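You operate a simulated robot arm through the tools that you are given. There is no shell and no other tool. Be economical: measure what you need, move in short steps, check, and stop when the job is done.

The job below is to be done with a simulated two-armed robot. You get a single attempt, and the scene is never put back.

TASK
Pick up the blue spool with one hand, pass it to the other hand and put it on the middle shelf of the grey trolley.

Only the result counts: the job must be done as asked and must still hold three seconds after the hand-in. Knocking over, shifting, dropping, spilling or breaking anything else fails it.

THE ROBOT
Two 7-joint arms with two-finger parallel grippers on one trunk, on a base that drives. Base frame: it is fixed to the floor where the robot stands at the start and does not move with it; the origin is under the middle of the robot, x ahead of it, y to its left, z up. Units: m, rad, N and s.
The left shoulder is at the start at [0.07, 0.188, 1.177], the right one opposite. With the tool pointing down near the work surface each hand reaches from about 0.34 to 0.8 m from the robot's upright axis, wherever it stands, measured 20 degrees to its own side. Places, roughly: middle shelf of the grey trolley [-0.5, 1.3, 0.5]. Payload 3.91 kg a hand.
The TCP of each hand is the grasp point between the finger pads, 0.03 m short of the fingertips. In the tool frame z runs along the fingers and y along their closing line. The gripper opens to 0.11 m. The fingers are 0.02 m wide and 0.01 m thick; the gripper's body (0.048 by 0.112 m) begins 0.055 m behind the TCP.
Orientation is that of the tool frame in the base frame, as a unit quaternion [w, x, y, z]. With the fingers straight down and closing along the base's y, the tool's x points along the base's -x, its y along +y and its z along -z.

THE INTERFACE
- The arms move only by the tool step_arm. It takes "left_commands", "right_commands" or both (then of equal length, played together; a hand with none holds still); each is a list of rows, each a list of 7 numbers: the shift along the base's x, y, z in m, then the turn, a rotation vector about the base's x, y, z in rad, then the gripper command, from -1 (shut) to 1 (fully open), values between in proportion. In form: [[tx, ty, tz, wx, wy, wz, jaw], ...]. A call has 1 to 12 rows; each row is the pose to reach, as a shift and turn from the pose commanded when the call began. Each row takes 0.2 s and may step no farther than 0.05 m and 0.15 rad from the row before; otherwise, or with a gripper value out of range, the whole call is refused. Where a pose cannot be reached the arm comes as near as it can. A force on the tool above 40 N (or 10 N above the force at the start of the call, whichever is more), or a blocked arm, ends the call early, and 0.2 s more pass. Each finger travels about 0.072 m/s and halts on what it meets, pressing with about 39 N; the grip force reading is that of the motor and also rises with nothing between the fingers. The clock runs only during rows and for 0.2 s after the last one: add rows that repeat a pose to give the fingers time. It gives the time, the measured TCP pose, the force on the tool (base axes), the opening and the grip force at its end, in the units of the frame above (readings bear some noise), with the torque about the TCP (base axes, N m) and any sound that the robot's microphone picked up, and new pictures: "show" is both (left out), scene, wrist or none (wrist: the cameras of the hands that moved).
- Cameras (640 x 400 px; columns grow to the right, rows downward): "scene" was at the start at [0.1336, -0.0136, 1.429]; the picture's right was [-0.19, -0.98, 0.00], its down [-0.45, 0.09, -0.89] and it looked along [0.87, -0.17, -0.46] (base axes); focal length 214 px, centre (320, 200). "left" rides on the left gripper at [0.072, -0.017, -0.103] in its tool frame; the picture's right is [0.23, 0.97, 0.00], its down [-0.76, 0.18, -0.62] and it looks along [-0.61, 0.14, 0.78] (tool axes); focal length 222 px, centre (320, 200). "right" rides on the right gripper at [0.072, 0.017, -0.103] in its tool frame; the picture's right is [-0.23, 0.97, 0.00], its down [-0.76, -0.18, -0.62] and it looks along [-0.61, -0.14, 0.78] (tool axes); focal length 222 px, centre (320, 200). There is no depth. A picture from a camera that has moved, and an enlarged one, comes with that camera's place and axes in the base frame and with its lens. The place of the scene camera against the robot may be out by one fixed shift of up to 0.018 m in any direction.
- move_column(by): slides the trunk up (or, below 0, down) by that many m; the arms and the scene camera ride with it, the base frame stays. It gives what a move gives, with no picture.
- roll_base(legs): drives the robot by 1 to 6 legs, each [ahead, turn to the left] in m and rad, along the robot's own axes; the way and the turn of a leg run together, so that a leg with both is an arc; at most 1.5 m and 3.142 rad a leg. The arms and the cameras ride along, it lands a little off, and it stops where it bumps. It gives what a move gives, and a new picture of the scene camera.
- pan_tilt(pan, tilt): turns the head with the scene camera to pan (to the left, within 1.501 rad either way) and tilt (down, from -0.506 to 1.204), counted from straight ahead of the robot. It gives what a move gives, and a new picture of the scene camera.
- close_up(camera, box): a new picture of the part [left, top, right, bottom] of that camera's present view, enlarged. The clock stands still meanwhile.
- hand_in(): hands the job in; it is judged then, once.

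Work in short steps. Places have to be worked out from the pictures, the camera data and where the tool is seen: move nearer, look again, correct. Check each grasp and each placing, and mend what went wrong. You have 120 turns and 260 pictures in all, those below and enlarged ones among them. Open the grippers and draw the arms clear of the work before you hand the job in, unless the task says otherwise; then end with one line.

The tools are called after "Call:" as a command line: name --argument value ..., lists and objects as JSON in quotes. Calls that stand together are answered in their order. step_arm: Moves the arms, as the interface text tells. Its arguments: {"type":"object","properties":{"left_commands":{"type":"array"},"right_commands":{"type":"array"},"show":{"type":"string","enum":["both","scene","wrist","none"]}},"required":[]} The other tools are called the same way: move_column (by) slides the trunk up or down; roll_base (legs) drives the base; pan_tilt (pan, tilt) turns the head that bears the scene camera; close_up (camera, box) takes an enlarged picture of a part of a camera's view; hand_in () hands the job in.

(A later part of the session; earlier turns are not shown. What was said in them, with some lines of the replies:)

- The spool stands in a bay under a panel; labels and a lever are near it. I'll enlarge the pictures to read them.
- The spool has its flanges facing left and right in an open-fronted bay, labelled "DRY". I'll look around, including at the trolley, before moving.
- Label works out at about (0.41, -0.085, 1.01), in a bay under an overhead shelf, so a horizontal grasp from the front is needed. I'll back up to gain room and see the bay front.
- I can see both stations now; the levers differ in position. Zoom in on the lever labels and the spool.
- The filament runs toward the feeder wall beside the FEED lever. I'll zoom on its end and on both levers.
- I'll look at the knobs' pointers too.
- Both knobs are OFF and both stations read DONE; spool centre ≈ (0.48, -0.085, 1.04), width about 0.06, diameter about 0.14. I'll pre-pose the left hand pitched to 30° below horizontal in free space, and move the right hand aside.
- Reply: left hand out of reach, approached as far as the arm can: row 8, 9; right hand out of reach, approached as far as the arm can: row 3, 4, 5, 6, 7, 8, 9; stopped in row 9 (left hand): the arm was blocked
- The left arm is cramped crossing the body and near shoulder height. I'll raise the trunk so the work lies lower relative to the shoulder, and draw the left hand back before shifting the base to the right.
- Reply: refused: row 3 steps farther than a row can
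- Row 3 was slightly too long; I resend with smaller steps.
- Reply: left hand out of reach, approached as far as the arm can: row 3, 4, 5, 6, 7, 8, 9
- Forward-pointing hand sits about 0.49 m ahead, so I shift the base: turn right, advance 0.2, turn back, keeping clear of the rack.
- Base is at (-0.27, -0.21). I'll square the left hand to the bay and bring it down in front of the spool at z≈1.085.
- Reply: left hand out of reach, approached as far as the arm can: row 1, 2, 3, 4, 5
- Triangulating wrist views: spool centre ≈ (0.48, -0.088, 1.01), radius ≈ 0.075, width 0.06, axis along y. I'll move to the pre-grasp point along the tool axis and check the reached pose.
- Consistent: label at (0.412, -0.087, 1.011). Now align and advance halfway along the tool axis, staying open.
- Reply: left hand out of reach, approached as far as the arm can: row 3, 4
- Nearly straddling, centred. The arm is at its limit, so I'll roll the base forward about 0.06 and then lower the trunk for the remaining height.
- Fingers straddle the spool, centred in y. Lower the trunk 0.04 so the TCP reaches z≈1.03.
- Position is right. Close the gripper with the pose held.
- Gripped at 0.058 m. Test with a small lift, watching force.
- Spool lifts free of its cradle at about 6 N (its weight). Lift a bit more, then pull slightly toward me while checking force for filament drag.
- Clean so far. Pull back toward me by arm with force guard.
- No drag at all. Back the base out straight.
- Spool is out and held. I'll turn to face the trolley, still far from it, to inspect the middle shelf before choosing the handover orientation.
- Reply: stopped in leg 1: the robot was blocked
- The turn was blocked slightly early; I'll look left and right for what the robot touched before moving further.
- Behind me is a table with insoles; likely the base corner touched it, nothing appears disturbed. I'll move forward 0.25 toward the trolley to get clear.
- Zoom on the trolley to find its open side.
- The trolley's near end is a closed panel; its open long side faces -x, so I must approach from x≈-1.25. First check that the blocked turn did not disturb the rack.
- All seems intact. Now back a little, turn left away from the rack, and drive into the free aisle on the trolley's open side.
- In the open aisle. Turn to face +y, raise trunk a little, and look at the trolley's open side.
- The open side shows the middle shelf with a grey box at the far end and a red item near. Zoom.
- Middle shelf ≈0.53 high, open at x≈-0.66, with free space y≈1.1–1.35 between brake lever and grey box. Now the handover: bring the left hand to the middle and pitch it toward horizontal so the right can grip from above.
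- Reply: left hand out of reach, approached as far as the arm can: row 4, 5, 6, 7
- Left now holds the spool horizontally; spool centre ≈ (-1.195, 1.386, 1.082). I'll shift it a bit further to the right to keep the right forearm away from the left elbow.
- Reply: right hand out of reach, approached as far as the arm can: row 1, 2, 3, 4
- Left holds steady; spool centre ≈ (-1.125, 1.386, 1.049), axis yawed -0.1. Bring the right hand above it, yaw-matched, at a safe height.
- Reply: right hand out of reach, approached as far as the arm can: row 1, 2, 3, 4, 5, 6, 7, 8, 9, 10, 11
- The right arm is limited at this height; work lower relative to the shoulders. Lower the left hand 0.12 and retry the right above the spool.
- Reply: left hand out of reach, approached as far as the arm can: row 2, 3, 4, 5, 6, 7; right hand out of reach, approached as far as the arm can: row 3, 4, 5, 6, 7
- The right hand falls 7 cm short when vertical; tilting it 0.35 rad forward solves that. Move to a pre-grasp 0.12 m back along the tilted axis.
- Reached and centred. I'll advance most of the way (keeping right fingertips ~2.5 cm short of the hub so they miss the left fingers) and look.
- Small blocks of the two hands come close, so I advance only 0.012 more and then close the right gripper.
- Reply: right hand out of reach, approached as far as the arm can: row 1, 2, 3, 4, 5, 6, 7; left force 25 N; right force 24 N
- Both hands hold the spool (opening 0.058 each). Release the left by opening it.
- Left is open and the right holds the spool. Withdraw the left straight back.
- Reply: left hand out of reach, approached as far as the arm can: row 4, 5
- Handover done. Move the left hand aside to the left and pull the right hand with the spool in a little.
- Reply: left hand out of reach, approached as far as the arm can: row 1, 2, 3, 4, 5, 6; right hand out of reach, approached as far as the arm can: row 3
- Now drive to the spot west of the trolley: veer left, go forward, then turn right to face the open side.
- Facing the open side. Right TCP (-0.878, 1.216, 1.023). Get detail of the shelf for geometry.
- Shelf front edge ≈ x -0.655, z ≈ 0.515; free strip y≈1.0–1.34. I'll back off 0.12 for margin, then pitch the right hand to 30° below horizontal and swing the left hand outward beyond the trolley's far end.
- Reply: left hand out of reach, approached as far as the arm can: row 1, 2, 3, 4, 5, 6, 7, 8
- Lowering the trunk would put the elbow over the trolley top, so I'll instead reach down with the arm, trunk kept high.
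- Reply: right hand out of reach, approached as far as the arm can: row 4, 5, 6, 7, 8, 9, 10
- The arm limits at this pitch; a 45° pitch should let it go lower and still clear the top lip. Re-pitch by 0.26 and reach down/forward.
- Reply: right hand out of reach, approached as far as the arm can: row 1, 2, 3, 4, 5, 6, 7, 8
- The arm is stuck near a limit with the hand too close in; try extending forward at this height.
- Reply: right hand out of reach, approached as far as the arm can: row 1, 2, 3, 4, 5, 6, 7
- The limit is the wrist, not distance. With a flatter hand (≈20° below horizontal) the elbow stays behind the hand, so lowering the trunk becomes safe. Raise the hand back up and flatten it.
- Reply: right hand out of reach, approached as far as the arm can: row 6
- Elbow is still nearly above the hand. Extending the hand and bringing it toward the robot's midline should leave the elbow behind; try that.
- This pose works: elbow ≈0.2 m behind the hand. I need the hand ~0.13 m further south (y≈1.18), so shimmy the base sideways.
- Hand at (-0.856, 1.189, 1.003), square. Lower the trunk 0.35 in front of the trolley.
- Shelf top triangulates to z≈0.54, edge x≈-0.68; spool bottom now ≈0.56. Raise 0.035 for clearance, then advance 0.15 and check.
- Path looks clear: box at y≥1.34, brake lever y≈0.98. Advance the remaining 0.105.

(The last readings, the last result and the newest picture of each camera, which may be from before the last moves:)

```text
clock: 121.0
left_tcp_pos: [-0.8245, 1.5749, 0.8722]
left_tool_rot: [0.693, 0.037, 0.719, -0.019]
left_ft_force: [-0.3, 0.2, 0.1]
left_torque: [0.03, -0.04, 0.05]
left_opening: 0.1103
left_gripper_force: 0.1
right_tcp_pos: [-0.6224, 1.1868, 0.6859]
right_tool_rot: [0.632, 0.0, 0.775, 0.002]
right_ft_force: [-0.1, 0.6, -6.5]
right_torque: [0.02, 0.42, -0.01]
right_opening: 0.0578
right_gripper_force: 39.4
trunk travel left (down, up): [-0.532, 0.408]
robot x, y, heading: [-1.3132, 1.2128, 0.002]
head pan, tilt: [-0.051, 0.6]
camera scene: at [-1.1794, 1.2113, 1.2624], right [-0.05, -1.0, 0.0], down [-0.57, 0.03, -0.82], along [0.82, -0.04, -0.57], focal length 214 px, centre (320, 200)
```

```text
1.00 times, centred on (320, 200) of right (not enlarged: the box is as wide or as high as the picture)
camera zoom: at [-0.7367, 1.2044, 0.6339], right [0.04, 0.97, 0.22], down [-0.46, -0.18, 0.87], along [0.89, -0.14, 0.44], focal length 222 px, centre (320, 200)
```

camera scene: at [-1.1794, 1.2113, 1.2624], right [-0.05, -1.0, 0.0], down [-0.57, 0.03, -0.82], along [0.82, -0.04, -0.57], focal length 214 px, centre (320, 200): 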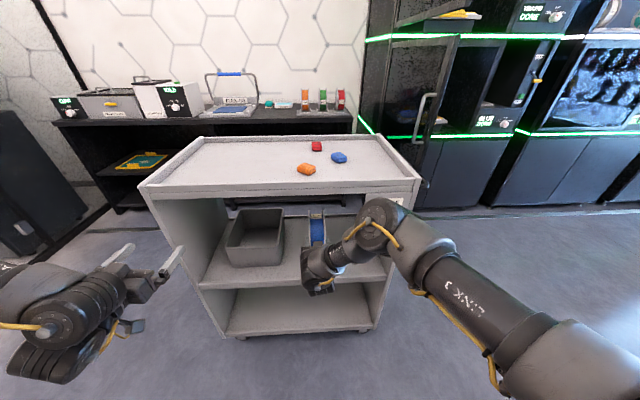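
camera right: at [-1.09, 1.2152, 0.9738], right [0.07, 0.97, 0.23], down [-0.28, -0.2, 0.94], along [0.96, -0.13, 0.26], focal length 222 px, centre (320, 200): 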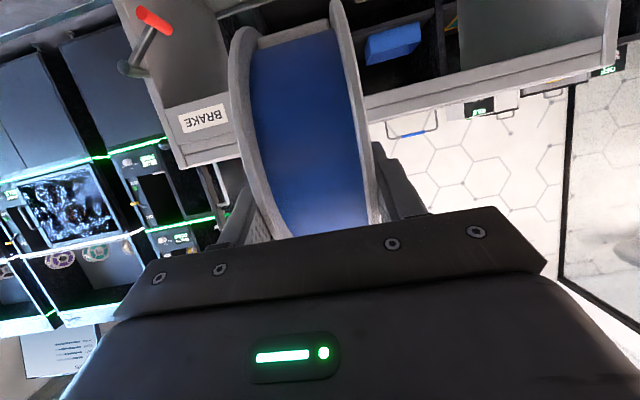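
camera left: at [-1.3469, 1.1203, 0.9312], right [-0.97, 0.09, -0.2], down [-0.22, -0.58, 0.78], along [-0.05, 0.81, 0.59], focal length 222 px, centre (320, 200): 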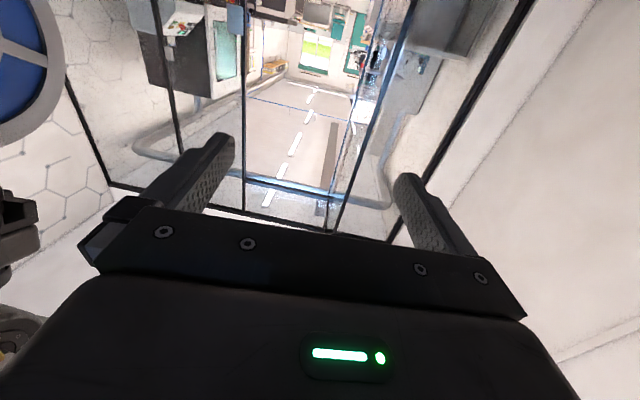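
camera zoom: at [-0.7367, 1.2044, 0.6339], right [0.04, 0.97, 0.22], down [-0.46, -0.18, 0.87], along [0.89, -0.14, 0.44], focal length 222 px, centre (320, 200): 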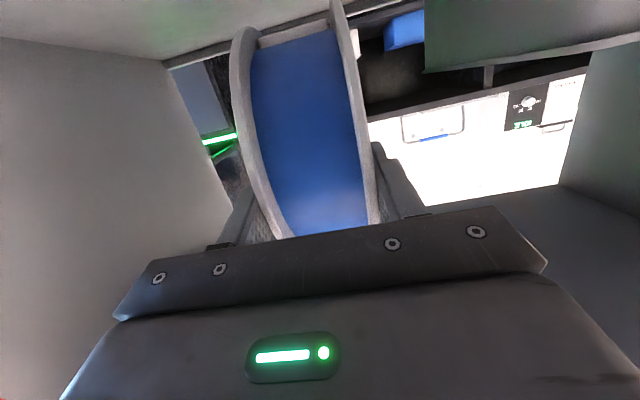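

Spool is over the shelf. Lower by arm in guarded small steps until contact.

Call:
step_arm --right_commands '[[0, 0, -0.015, 0, 0, 0, -1], [0, 0, -0.03, 0, 0, 0, -1], [0, 0, -0.04, 0, 0, 0, -1], [0, 0, -0.04, 0, 0, 0, -1]]' --show "none"

Call:
step_arm --right_commands '[[0, 0, -0.004, 0, 0, 0, -1], [0, 0, -0.008, 0, 0, 0, -1], [0, 0, -0.012, 0, 0, 0, -1], [0, 0, -0.012, 0, 0, 0, -1]]' --show "scene"

```text
clock: 122.0
left_tcp_pos: [-0.8256, 1.5752, 0.8719]
left_tool_rot: [0.694, 0.037, 0.719, -0.02]
left_ft_force: [0.3, 0.2, -0.3]
left_torque: [0.0, 0.02, 0.0]
left_opening: 0.1101
left_gripper_force: 0.0
right_tcp_pos: [-0.632, 1.1913, 0.6542]
right_tool_rot: [0.632, 0.0, 0.775, 0.002]
right_ft_force: [0.1, 0.1, -5.9]
right_torque: [-0.04, 0.38, -0.03]
right_opening: 0.0579
right_gripper_force: 39.0
right hand out of reach, approached as far as the arm can: row 2, 3, 4
trunk travel left (down, up): [-0.532, 0.408]
robot x, y, heading: [-1.3172, 1.2095, -0.003]
head pan, tilt: [-0.051, 0.6]
```

```text
clock: 123.0
left_tcp_pos: [-0.8258, 1.5743, 0.8718]
left_tool_rot: [0.694, 0.038, 0.719, -0.02]
left_ft_force: [0.5, 1.1, 0.3]
left_torque: [0.0, 0.01, 0.03]
left_opening: 0.11
left_gripper_force: 0.2
right_tcp_pos: [-0.6384, 1.1898, 0.6442]
right_tool_rot: [0.632, 0.0, 0.775, 0.002]
right_ft_force: [-0.5, 1.1, -6.4]
right_torque: [-0.02, 0.36, 0.04]
right_opening: 0.058
right_gripper_force: 38.4
right hand out of reach, approached as far as the arm can: row 2, 3, 4
trunk travel left (down, up): [-0.532, 0.408]
robot x, y, heading: [-1.3122, 1.2113, -0.003]
head pan, tilt: [-0.051, 0.6]
camera scene: at [-1.1806, 1.2114, 1.2626], right [-0.05, -1.0, 0.0], down [-0.56, 0.03, -0.82], along [0.82, -0.04, -0.57], focal length 214 px, centre (320, 200)
```

scene: 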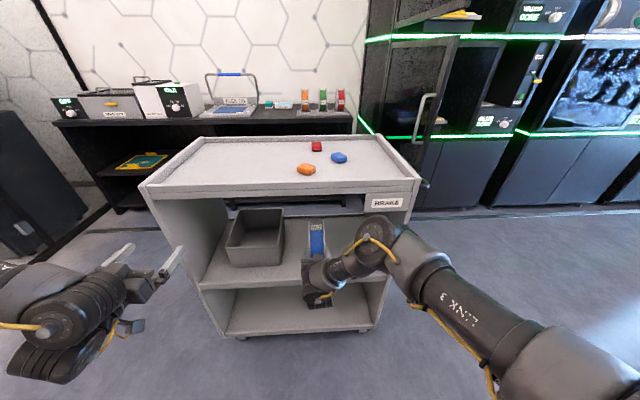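

The arm is at its limit again, so use the base (+0.02) and the trunk in small steps for the final descent, reading forces.

Call:
roll_base --legs '[[0.025, 0]]'

Call:
move_column --by -0.008

Call:
close_up --camera "scene" --box '[250, 180, 410, 320]'

```text
clock: 123.8
left_tcp_pos: [-0.8003, 1.5751, 0.873]
left_tool_rot: [0.694, 0.038, 0.719, -0.02]
left_ft_force: [-0.4, -0.1, -0.4]
left_torque: [0.01, 0.0, 0.01]
left_opening: 0.1101
left_gripper_force: 0.1
right_tcp_pos: [-0.6139, 1.1906, 0.6448]
right_tool_rot: [0.631, 0.001, 0.775, 0.001]
right_ft_force: [0.5, -0.1, -5.9]
right_torque: [-0.04, 0.39, -0.01]
right_opening: 0.0582
right_gripper_force: 39.4
trunk travel left (down, up): [-0.532, 0.408]
robot x, y, heading: [-1.2907, 1.2117, -0.004]
head pan, tilt: [-0.051, 0.6]
camera scene: at [-1.1551, 1.2112, 1.2625], right [-0.05, -1.0, 0.0], down [-0.57, 0.03, -0.82], along [0.82, -0.04, -0.57], focal length 214 px, centre (320, 200)
```

scene: 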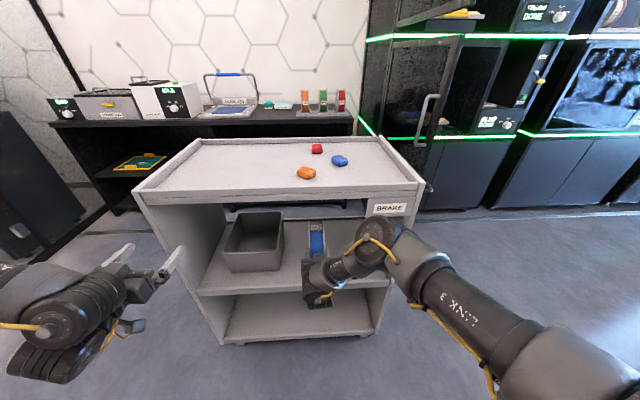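

```text
clock: 124.4
left_tcp_pos: [-0.8011, 1.5748, 0.8641]
left_tool_rot: [0.694, 0.037, 0.719, -0.02]
left_ft_force: [0.8, -0.3, -0.7]
left_torque: [0.02, 0.03, 0.03]
left_opening: 0.1101
left_gripper_force: 0.0
right_tcp_pos: [-0.6136, 1.1889, 0.6372]
right_tool_rot: [0.631, 0.001, 0.776, 0.001]
right_ft_force: [-0.8, -0.1, -5.9]
right_torque: [0.04, 0.38, 0.0]
right_opening: 0.0576
right_gripper_force: 38.8
trunk travel left (down, up): [-0.524, 0.416]
robot x, y, heading: [-1.286, 1.2087, -0.003]
head pan, tilt: [-0.051, 0.6]
```

```text
2.86 times, centred on (330, 250) of scene
camera zoom: at [-1.1554, 1.2113, 1.2545], right [-0.05, -1.0, 0.0], down [-0.57, 0.03, -0.82], along [0.82, -0.04, -0.57], focal length 613 px, centre (291, 57)
```

zoom: 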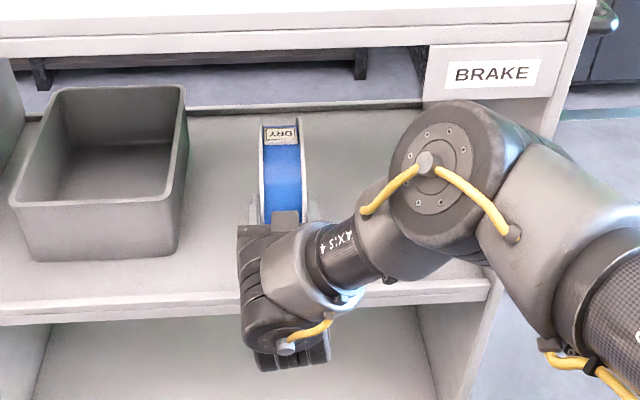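

No contact yet. Continue lowering in small steps.

Call:
move_column --by -0.006

Call:
move_column --by -0.005

```text
clock: 124.9
left_tcp_pos: [-0.8004, 1.5757, 0.8597]
left_tool_rot: [0.694, 0.037, 0.719, -0.019]
left_ft_force: [-0.5, -0.4, -0.4]
left_torque: [-0.02, -0.02, 0.01]
left_opening: 0.11
left_gripper_force: 0.1
right_tcp_pos: [-0.6139, 1.1907, 0.6304]
right_tool_rot: [0.632, 0.0, 0.775, 0.002]
right_ft_force: [-0.2, -0.2, -5.3]
right_torque: [-0.03, 0.42, 0.01]
right_opening: 0.0582
right_gripper_force: 38.9
trunk travel left (down, up): [-0.518, 0.422]
robot x, y, heading: [-1.2868, 1.208, 0.003]
head pan, tilt: [-0.051, 0.6]
```

```text
clock: 125.5
left_tcp_pos: [-0.8017, 1.5748, 0.8531]
left_tool_rot: [0.694, 0.037, 0.719, -0.02]
left_ft_force: [-0.1, -0.8, -0.6]
left_torque: [-0.01, 0.03, 0.02]
left_opening: 0.1099
left_gripper_force: 0.0
right_tcp_pos: [-0.6133, 1.1896, 0.6265]
right_tool_rot: [0.631, 0.0, 0.775, 0.001]
right_ft_force: [-0.1, 0.3, -6.8]
right_torque: [0.04, 0.38, -0.01]
right_opening: 0.0579
right_gripper_force: 39.0
trunk travel left (down, up): [-0.513, 0.427]
robot x, y, heading: [-1.2863, 1.2117, 0.001]
head pan, tilt: [-0.051, 0.6]
```

Still free (weight ≈6 N). Continue.

Call:
move_column --by -0.005

Call:
move_column --by -0.005

Call:
close_up --camera "right" --box '[0, 0, 640, 400]'

```text
clock: 126.0
left_tcp_pos: [-0.8012, 1.5757, 0.849]
left_tool_rot: [0.694, 0.038, 0.718, -0.02]
left_ft_force: [0.7, -0.1, 0.4]
left_torque: [0.02, 0.04, -0.02]
left_opening: 0.11
left_gripper_force: 0.0
right_tcp_pos: [-0.6139, 1.1896, 0.6228]
right_tool_rot: [0.633, 0.001, 0.774, 0.001]
right_ft_force: [2.5, 0.3, 3.1]
right_torque: [-0.24, -0.33, 0.09]
right_opening: 0.0579
right_gripper_force: 39.6
trunk travel left (down, up): [-0.508, 0.432]
robot x, y, heading: [-1.2896, 1.21, 0.003]
head pan, tilt: [-0.051, 0.6]
```

```text
clock: 126.6
left_tcp_pos: [-0.8032, 1.5748, 0.8462]
left_tool_rot: [0.695, 0.038, 0.717, -0.02]
left_ft_force: [0.2, 0.9, -0.1]
left_torque: [0.0, -0.03, -0.01]
left_opening: 0.11
left_gripper_force: 0.0
right_tcp_pos: [-0.6145, 1.1903, 0.6229]
right_tool_rot: [0.636, 0.001, 0.772, 0.001]
right_ft_force: [-3.4, -0.8, 24.2]
right_torque: [-0.35, -1.04, -0.01]
right_opening: 0.0577
right_gripper_force: 39.0
trunk travel left (down, up): [-0.503, 0.437]
robot x, y, heading: [-1.2918, 1.21, -0.002]
head pan, tilt: [-0.051, 0.6]
```

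```text
1.00 times, centred on (320, 200) of right (not enlarged: the box is as wide or as high as the picture)
camera zoom: at [-0.729, 1.2068, 0.5689], right [0.04, 0.97, 0.23], down [-0.47, -0.18, 0.87], along [0.88, -0.14, 0.45], focal length 222 px, centre (320, 200)
```

zoom: 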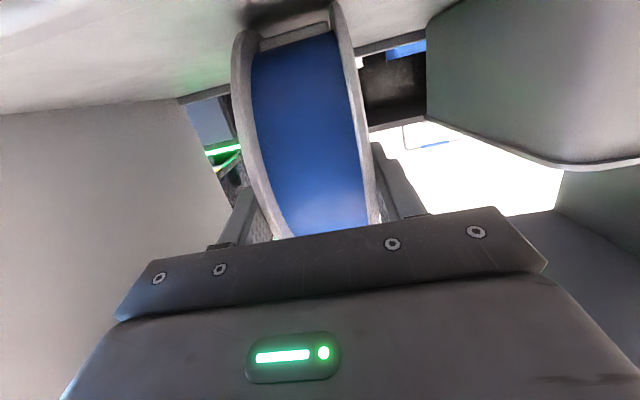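

Contact made (shelf top ≈0.53). Relieve the pressure slightly so the release is gentle.

Call:
move_column --by 0.005

```text
clock: 127.1
left_tcp_pos: [-0.8014, 1.5762, 0.8482]
left_tool_rot: [0.695, 0.037, 0.718, -0.019]
left_ft_force: [0.1, 0.1, -0.8]
left_torque: [-0.01, 0.01, 0.0]
left_opening: 0.1099
left_gripper_force: 0.0
right_tcp_pos: [-0.6137, 1.1903, 0.6224]
right_tool_rot: [0.632, 0.0, 0.775, 0.001]
right_ft_force: [4.7, 0.9, 8.9]
right_torque: [-0.1, -0.97, 0.07]
right_opening: 0.0579
right_gripper_force: 38.9
trunk travel left (down, up): [-0.508, 0.432]
robot x, y, heading: [-1.2871, 1.2153, -0.0]
head pan, tilt: [-0.051, 0.6]
```

Some residual force (+4.7 x, +8.9 z); lift a touch more.

Call:
move_column --by 0.003

```text
clock: 127.6
left_tcp_pos: [-0.8003, 1.5755, 0.8512]
left_tool_rot: [0.694, 0.038, 0.719, -0.02]
left_ft_force: [-1.0, -0.3, 0.2]
left_torque: [0.03, 0.01, 0.0]
left_opening: 0.1101
left_gripper_force: 0.1
right_tcp_pos: [-0.6163, 1.1904, 0.6218]
right_tool_rot: [0.629, 0.0, 0.777, 0.001]
right_ft_force: [-0.9, -0.8, -2.4]
right_torque: [0.04, 0.36, -0.02]
right_opening: 0.0579
right_gripper_force: 39.3
trunk travel left (down, up): [-0.511, 0.429]
robot x, y, heading: [-1.2872, 1.2115, -0.004]
head pan, tilt: [-0.051, 0.6]
```

Nearly all weight on the shelf, no side load. Open slowly by a small amount and watch whether the spool stays.

Call:
step_arm --right_commands '[[0, 0, 0, 0, 0, 0, 0.08], [0, 0, 0, 0, 0, 0, 0.14], [0, 0, 0, 0, 0, 0, 0.2], [0, 0, 0, 0, 0, 0, 0.27], [0, 0, 0, 0, 0, 0, 0.35], [0, 0, 0, 0, 0, 0, 0.35]]' --show "wrist"

Call:
close_up --camera "scene" --box '[250, 180, 410, 320]'

```text
clock: 129.0
left_tcp_pos: [-0.8004, 1.5762, 0.8521]
left_tool_rot: [0.694, 0.038, 0.719, -0.019]
left_ft_force: [0.8, 0.5, -0.4]
left_torque: [-0.01, -0.02, 0.01]
left_opening: 0.11
left_gripper_force: 0.0
right_tcp_pos: [-0.614, 1.1891, 0.6259]
right_tool_rot: [0.632, 0.001, 0.775, 0.001]
right_ft_force: [0.6, 0.2, 0.2]
right_torque: [0.03, -0.01, 0.03]
right_opening: 0.0742
right_gripper_force: 0.0
trunk travel left (down, up): [-0.511, 0.429]
robot x, y, heading: [-1.2897, 1.2088, 0.001]
head pan, tilt: [-0.051, 0.6]
camera right: at [-0.729, 1.2067, 0.573], right [0.05, 0.97, 0.23], down [-0.46, -0.18, 0.87], along [0.89, -0.14, 0.44], focal length 222 px, centre (320, 200)
```

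right: 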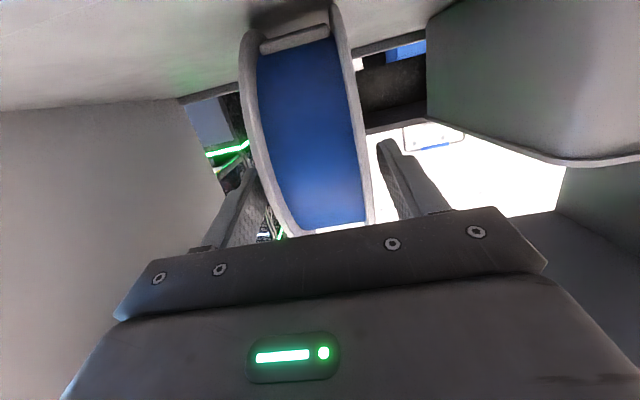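

```text
2.86 times, centred on (330, 250) of scene
camera zoom: at [-1.1566, 1.2113, 1.2417], right [-0.05, -1.0, 0.0], down [-0.56, 0.03, -0.82], along [0.82, -0.04, -0.57], focal length 613 px, centre (291, 57)
```

zoom: 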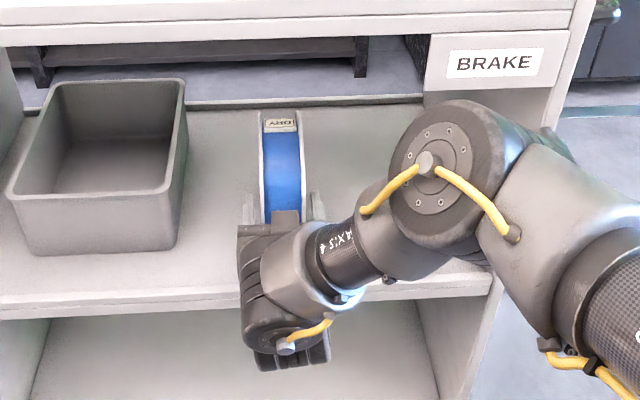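

Spool stands by itself. Open fully and wait a second or two to check for rolling.

Call:
step_arm --right_commands '[[0, 0, 0, 0, 0, 0, 0.6], [0, 0, 0, 0, 0, 0, 0.9], [0, 0, 0, 0, 0, 0, 1], [0, 0, 0, 0, 0, 0, 1], [0, 0, 0, 0, 0, 0, 1], [0, 0, 0, 0, 0, 0, 1], [0, 0, 0, 0, 0, 0, 1], [0, 0, 0, 0, 0, 0, 1]]' --show "wrist"

Call:
close_up --camera "scene" --box '[250, 180, 410, 320]'

```text
clock: 130.8
left_tcp_pos: [-0.8004, 1.5753, 0.8512]
left_tool_rot: [0.694, 0.039, 0.719, -0.02]
left_ft_force: [-0.6, -0.1, 0.2]
left_torque: [0.0, 0.02, -0.02]
left_opening: 0.1099
left_gripper_force: 0.1
right_tcp_pos: [-0.6137, 1.1897, 0.6251]
right_tool_rot: [0.632, 0.001, 0.775, 0.0]
right_ft_force: [-0.8, -0.2, 0.3]
right_torque: [-0.03, -0.02, -0.01]
right_opening: 0.1099
right_gripper_force: 0.1
trunk travel left (down, up): [-0.511, 0.429]
robot x, y, heading: [-1.2912, 1.2123, 0.001]
head pan, tilt: [-0.051, 0.6]
camera right: at [-0.7291, 1.2067, 0.573], right [0.05, 0.97, 0.23], down [-0.46, -0.18, 0.87], along [0.89, -0.14, 0.44], focal length 222 px, centre (320, 200)
```

right: 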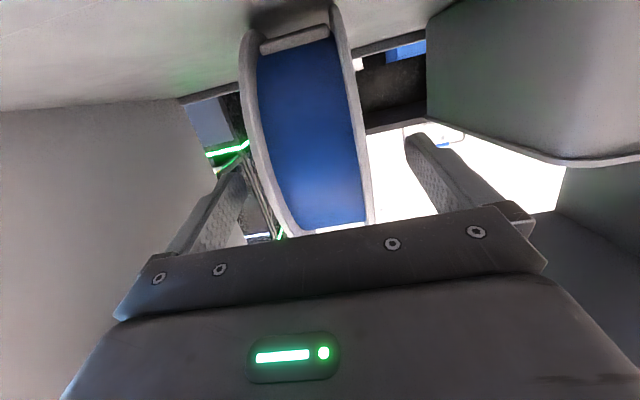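

```text
2.86 times, centred on (330, 250) of scene
camera zoom: at [-1.1566, 1.2113, 1.2417], right [-0.05, -1.0, 0.0], down [-0.56, 0.03, -0.82], along [0.82, -0.04, -0.57], focal length 613 px, centre (291, 57)
```

zoom: 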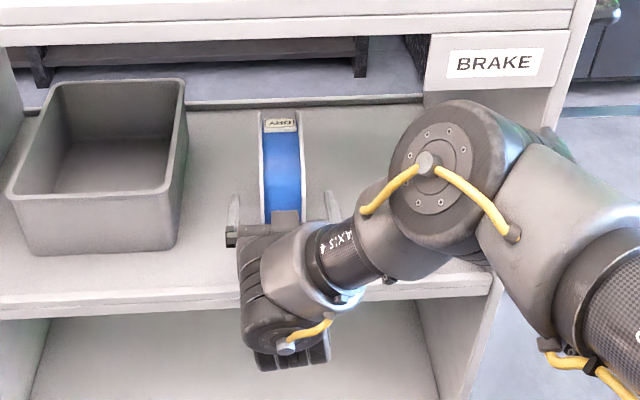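

The spool is motionless, standing on the shelf. Back straight out.

Call:
roll_base --legs '[[-0.25, 0]]'

Call:
close_up --camera "scene" --box '[180, 90, 460, 310]'

```text
clock: 132.6
left_tcp_pos: [-1.0458, 1.5728, 0.8521]
left_tool_rot: [0.694, 0.04, 0.718, -0.022]
left_ft_force: [-0.4, 1.1, 0.2]
left_torque: [-0.01, 0.02, -0.02]
left_opening: 0.11
left_gripper_force: 0.0
right_tcp_pos: [-0.861, 1.188, 0.6259]
right_tool_rot: [0.633, 0.003, 0.774, -0.001]
right_ft_force: [-0.3, -0.2, 0.7]
right_torque: [0.0, 0.01, 0.01]
right_opening: 0.1097
right_gripper_force: 0.1
trunk travel left (down, up): [-0.511, 0.429]
robot x, y, heading: [-1.5381, 1.212, -0.007]
head pan, tilt: [-0.051, 0.6]
camera scene: at [-1.404, 1.2115, 1.2418], right [-0.06, -1.0, 0.0], down [-0.56, 0.03, -0.83], along [0.82, -0.05, -0.56], focal length 214 px, centre (320, 200)
```

scene: 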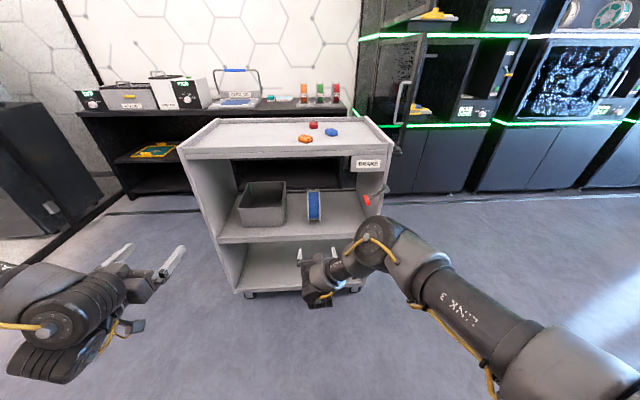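

```text
1.82 times, centred on (320, 200) of scene
camera zoom: at [-1.404, 1.2115, 1.2418], right [-0.06, -1.0, 0.0], down [-0.56, 0.03, -0.83], along [0.82, -0.05, -0.56], focal length 390 px, centre (320, 200)
```

zoom: 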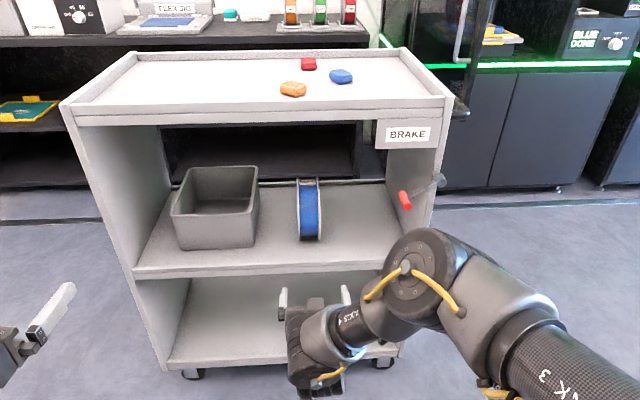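

The spool stands on the middle shelf with the arms clear. Let a couple of seconds pass to confirm it doesn't roll.

Call:
step_arm --right_commands '[[0, 0, 0, 0, 0, 0, 1], [0, 0, 0, 0, 0, 0, 1], [0, 0, 0, 0, 0, 0, 1], [0, 0, 0, 0, 0, 0, 1], [0, 0, 0, 0, 0, 0, 1], [0, 0, 0, 0, 0, 0, 1], [0, 0, 0, 0, 0, 0, 1], [0, 0, 0, 0, 0, 0, 1], [0, 0, 0, 0, 0, 0, 1], [0, 0, 0, 0, 0, 0, 1], [0, 0, 0, 0, 0, 0, 1], [0, 0, 0, 0, 0, 0, 1]]' --show "none"

Call:
close_up --camera "scene" --box '[180, 90, 460, 310]'

```text
clock: 135.2
left_tcp_pos: [-1.0451, 1.5735, 0.8513]
left_tool_rot: [0.694, 0.04, 0.719, -0.022]
left_ft_force: [-0.9, -0.1, -0.3]
left_torque: [-0.04, -0.03, -0.02]
left_opening: 0.1099
left_gripper_force: 0.0
right_tcp_pos: [-0.8603, 1.187, 0.6244]
right_tool_rot: [0.632, 0.003, 0.775, -0.001]
right_ft_force: [-0.2, -0.8, 0.3]
right_torque: [-0.03, -0.03, -0.02]
right_opening: 0.1098
right_gripper_force: 0.1
trunk travel left (down, up): [-0.511, 0.429]
robot x, y, heading: [-1.5355, 1.2158, -0.006]
head pan, tilt: [-0.051, 0.6]
```

```text
1.82 times, centred on (320, 200) of scene
camera zoom: at [-1.4029, 1.2115, 1.2417], right [-0.06, -1.0, 0.0], down [-0.56, 0.03, -0.82], along [0.82, -0.05, -0.57], focal length 390 px, centre (320, 200)
```

zoom: 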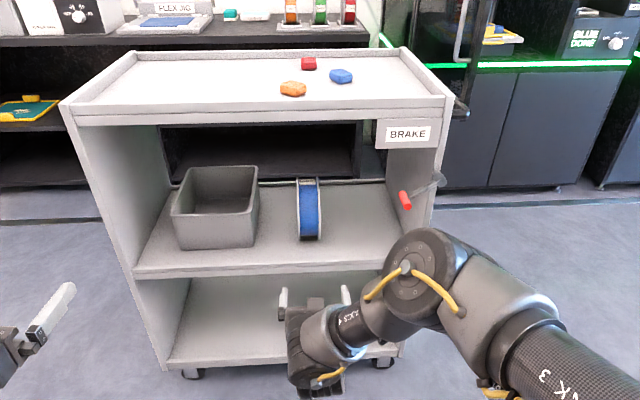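

The spool has not moved; everything else is in place and both grippers are open and clear. Handing in.

Call:
hand_in

```text
The job is handed in.
```

The blue spool was picked up with the left hand, passed to the right, and now stands upright on the trolley's middle shelf. It did not move over the few seconds I watched before handing in. An earlier base turn beside the rack was blocked short, but nothing looked disturbed when I checked.
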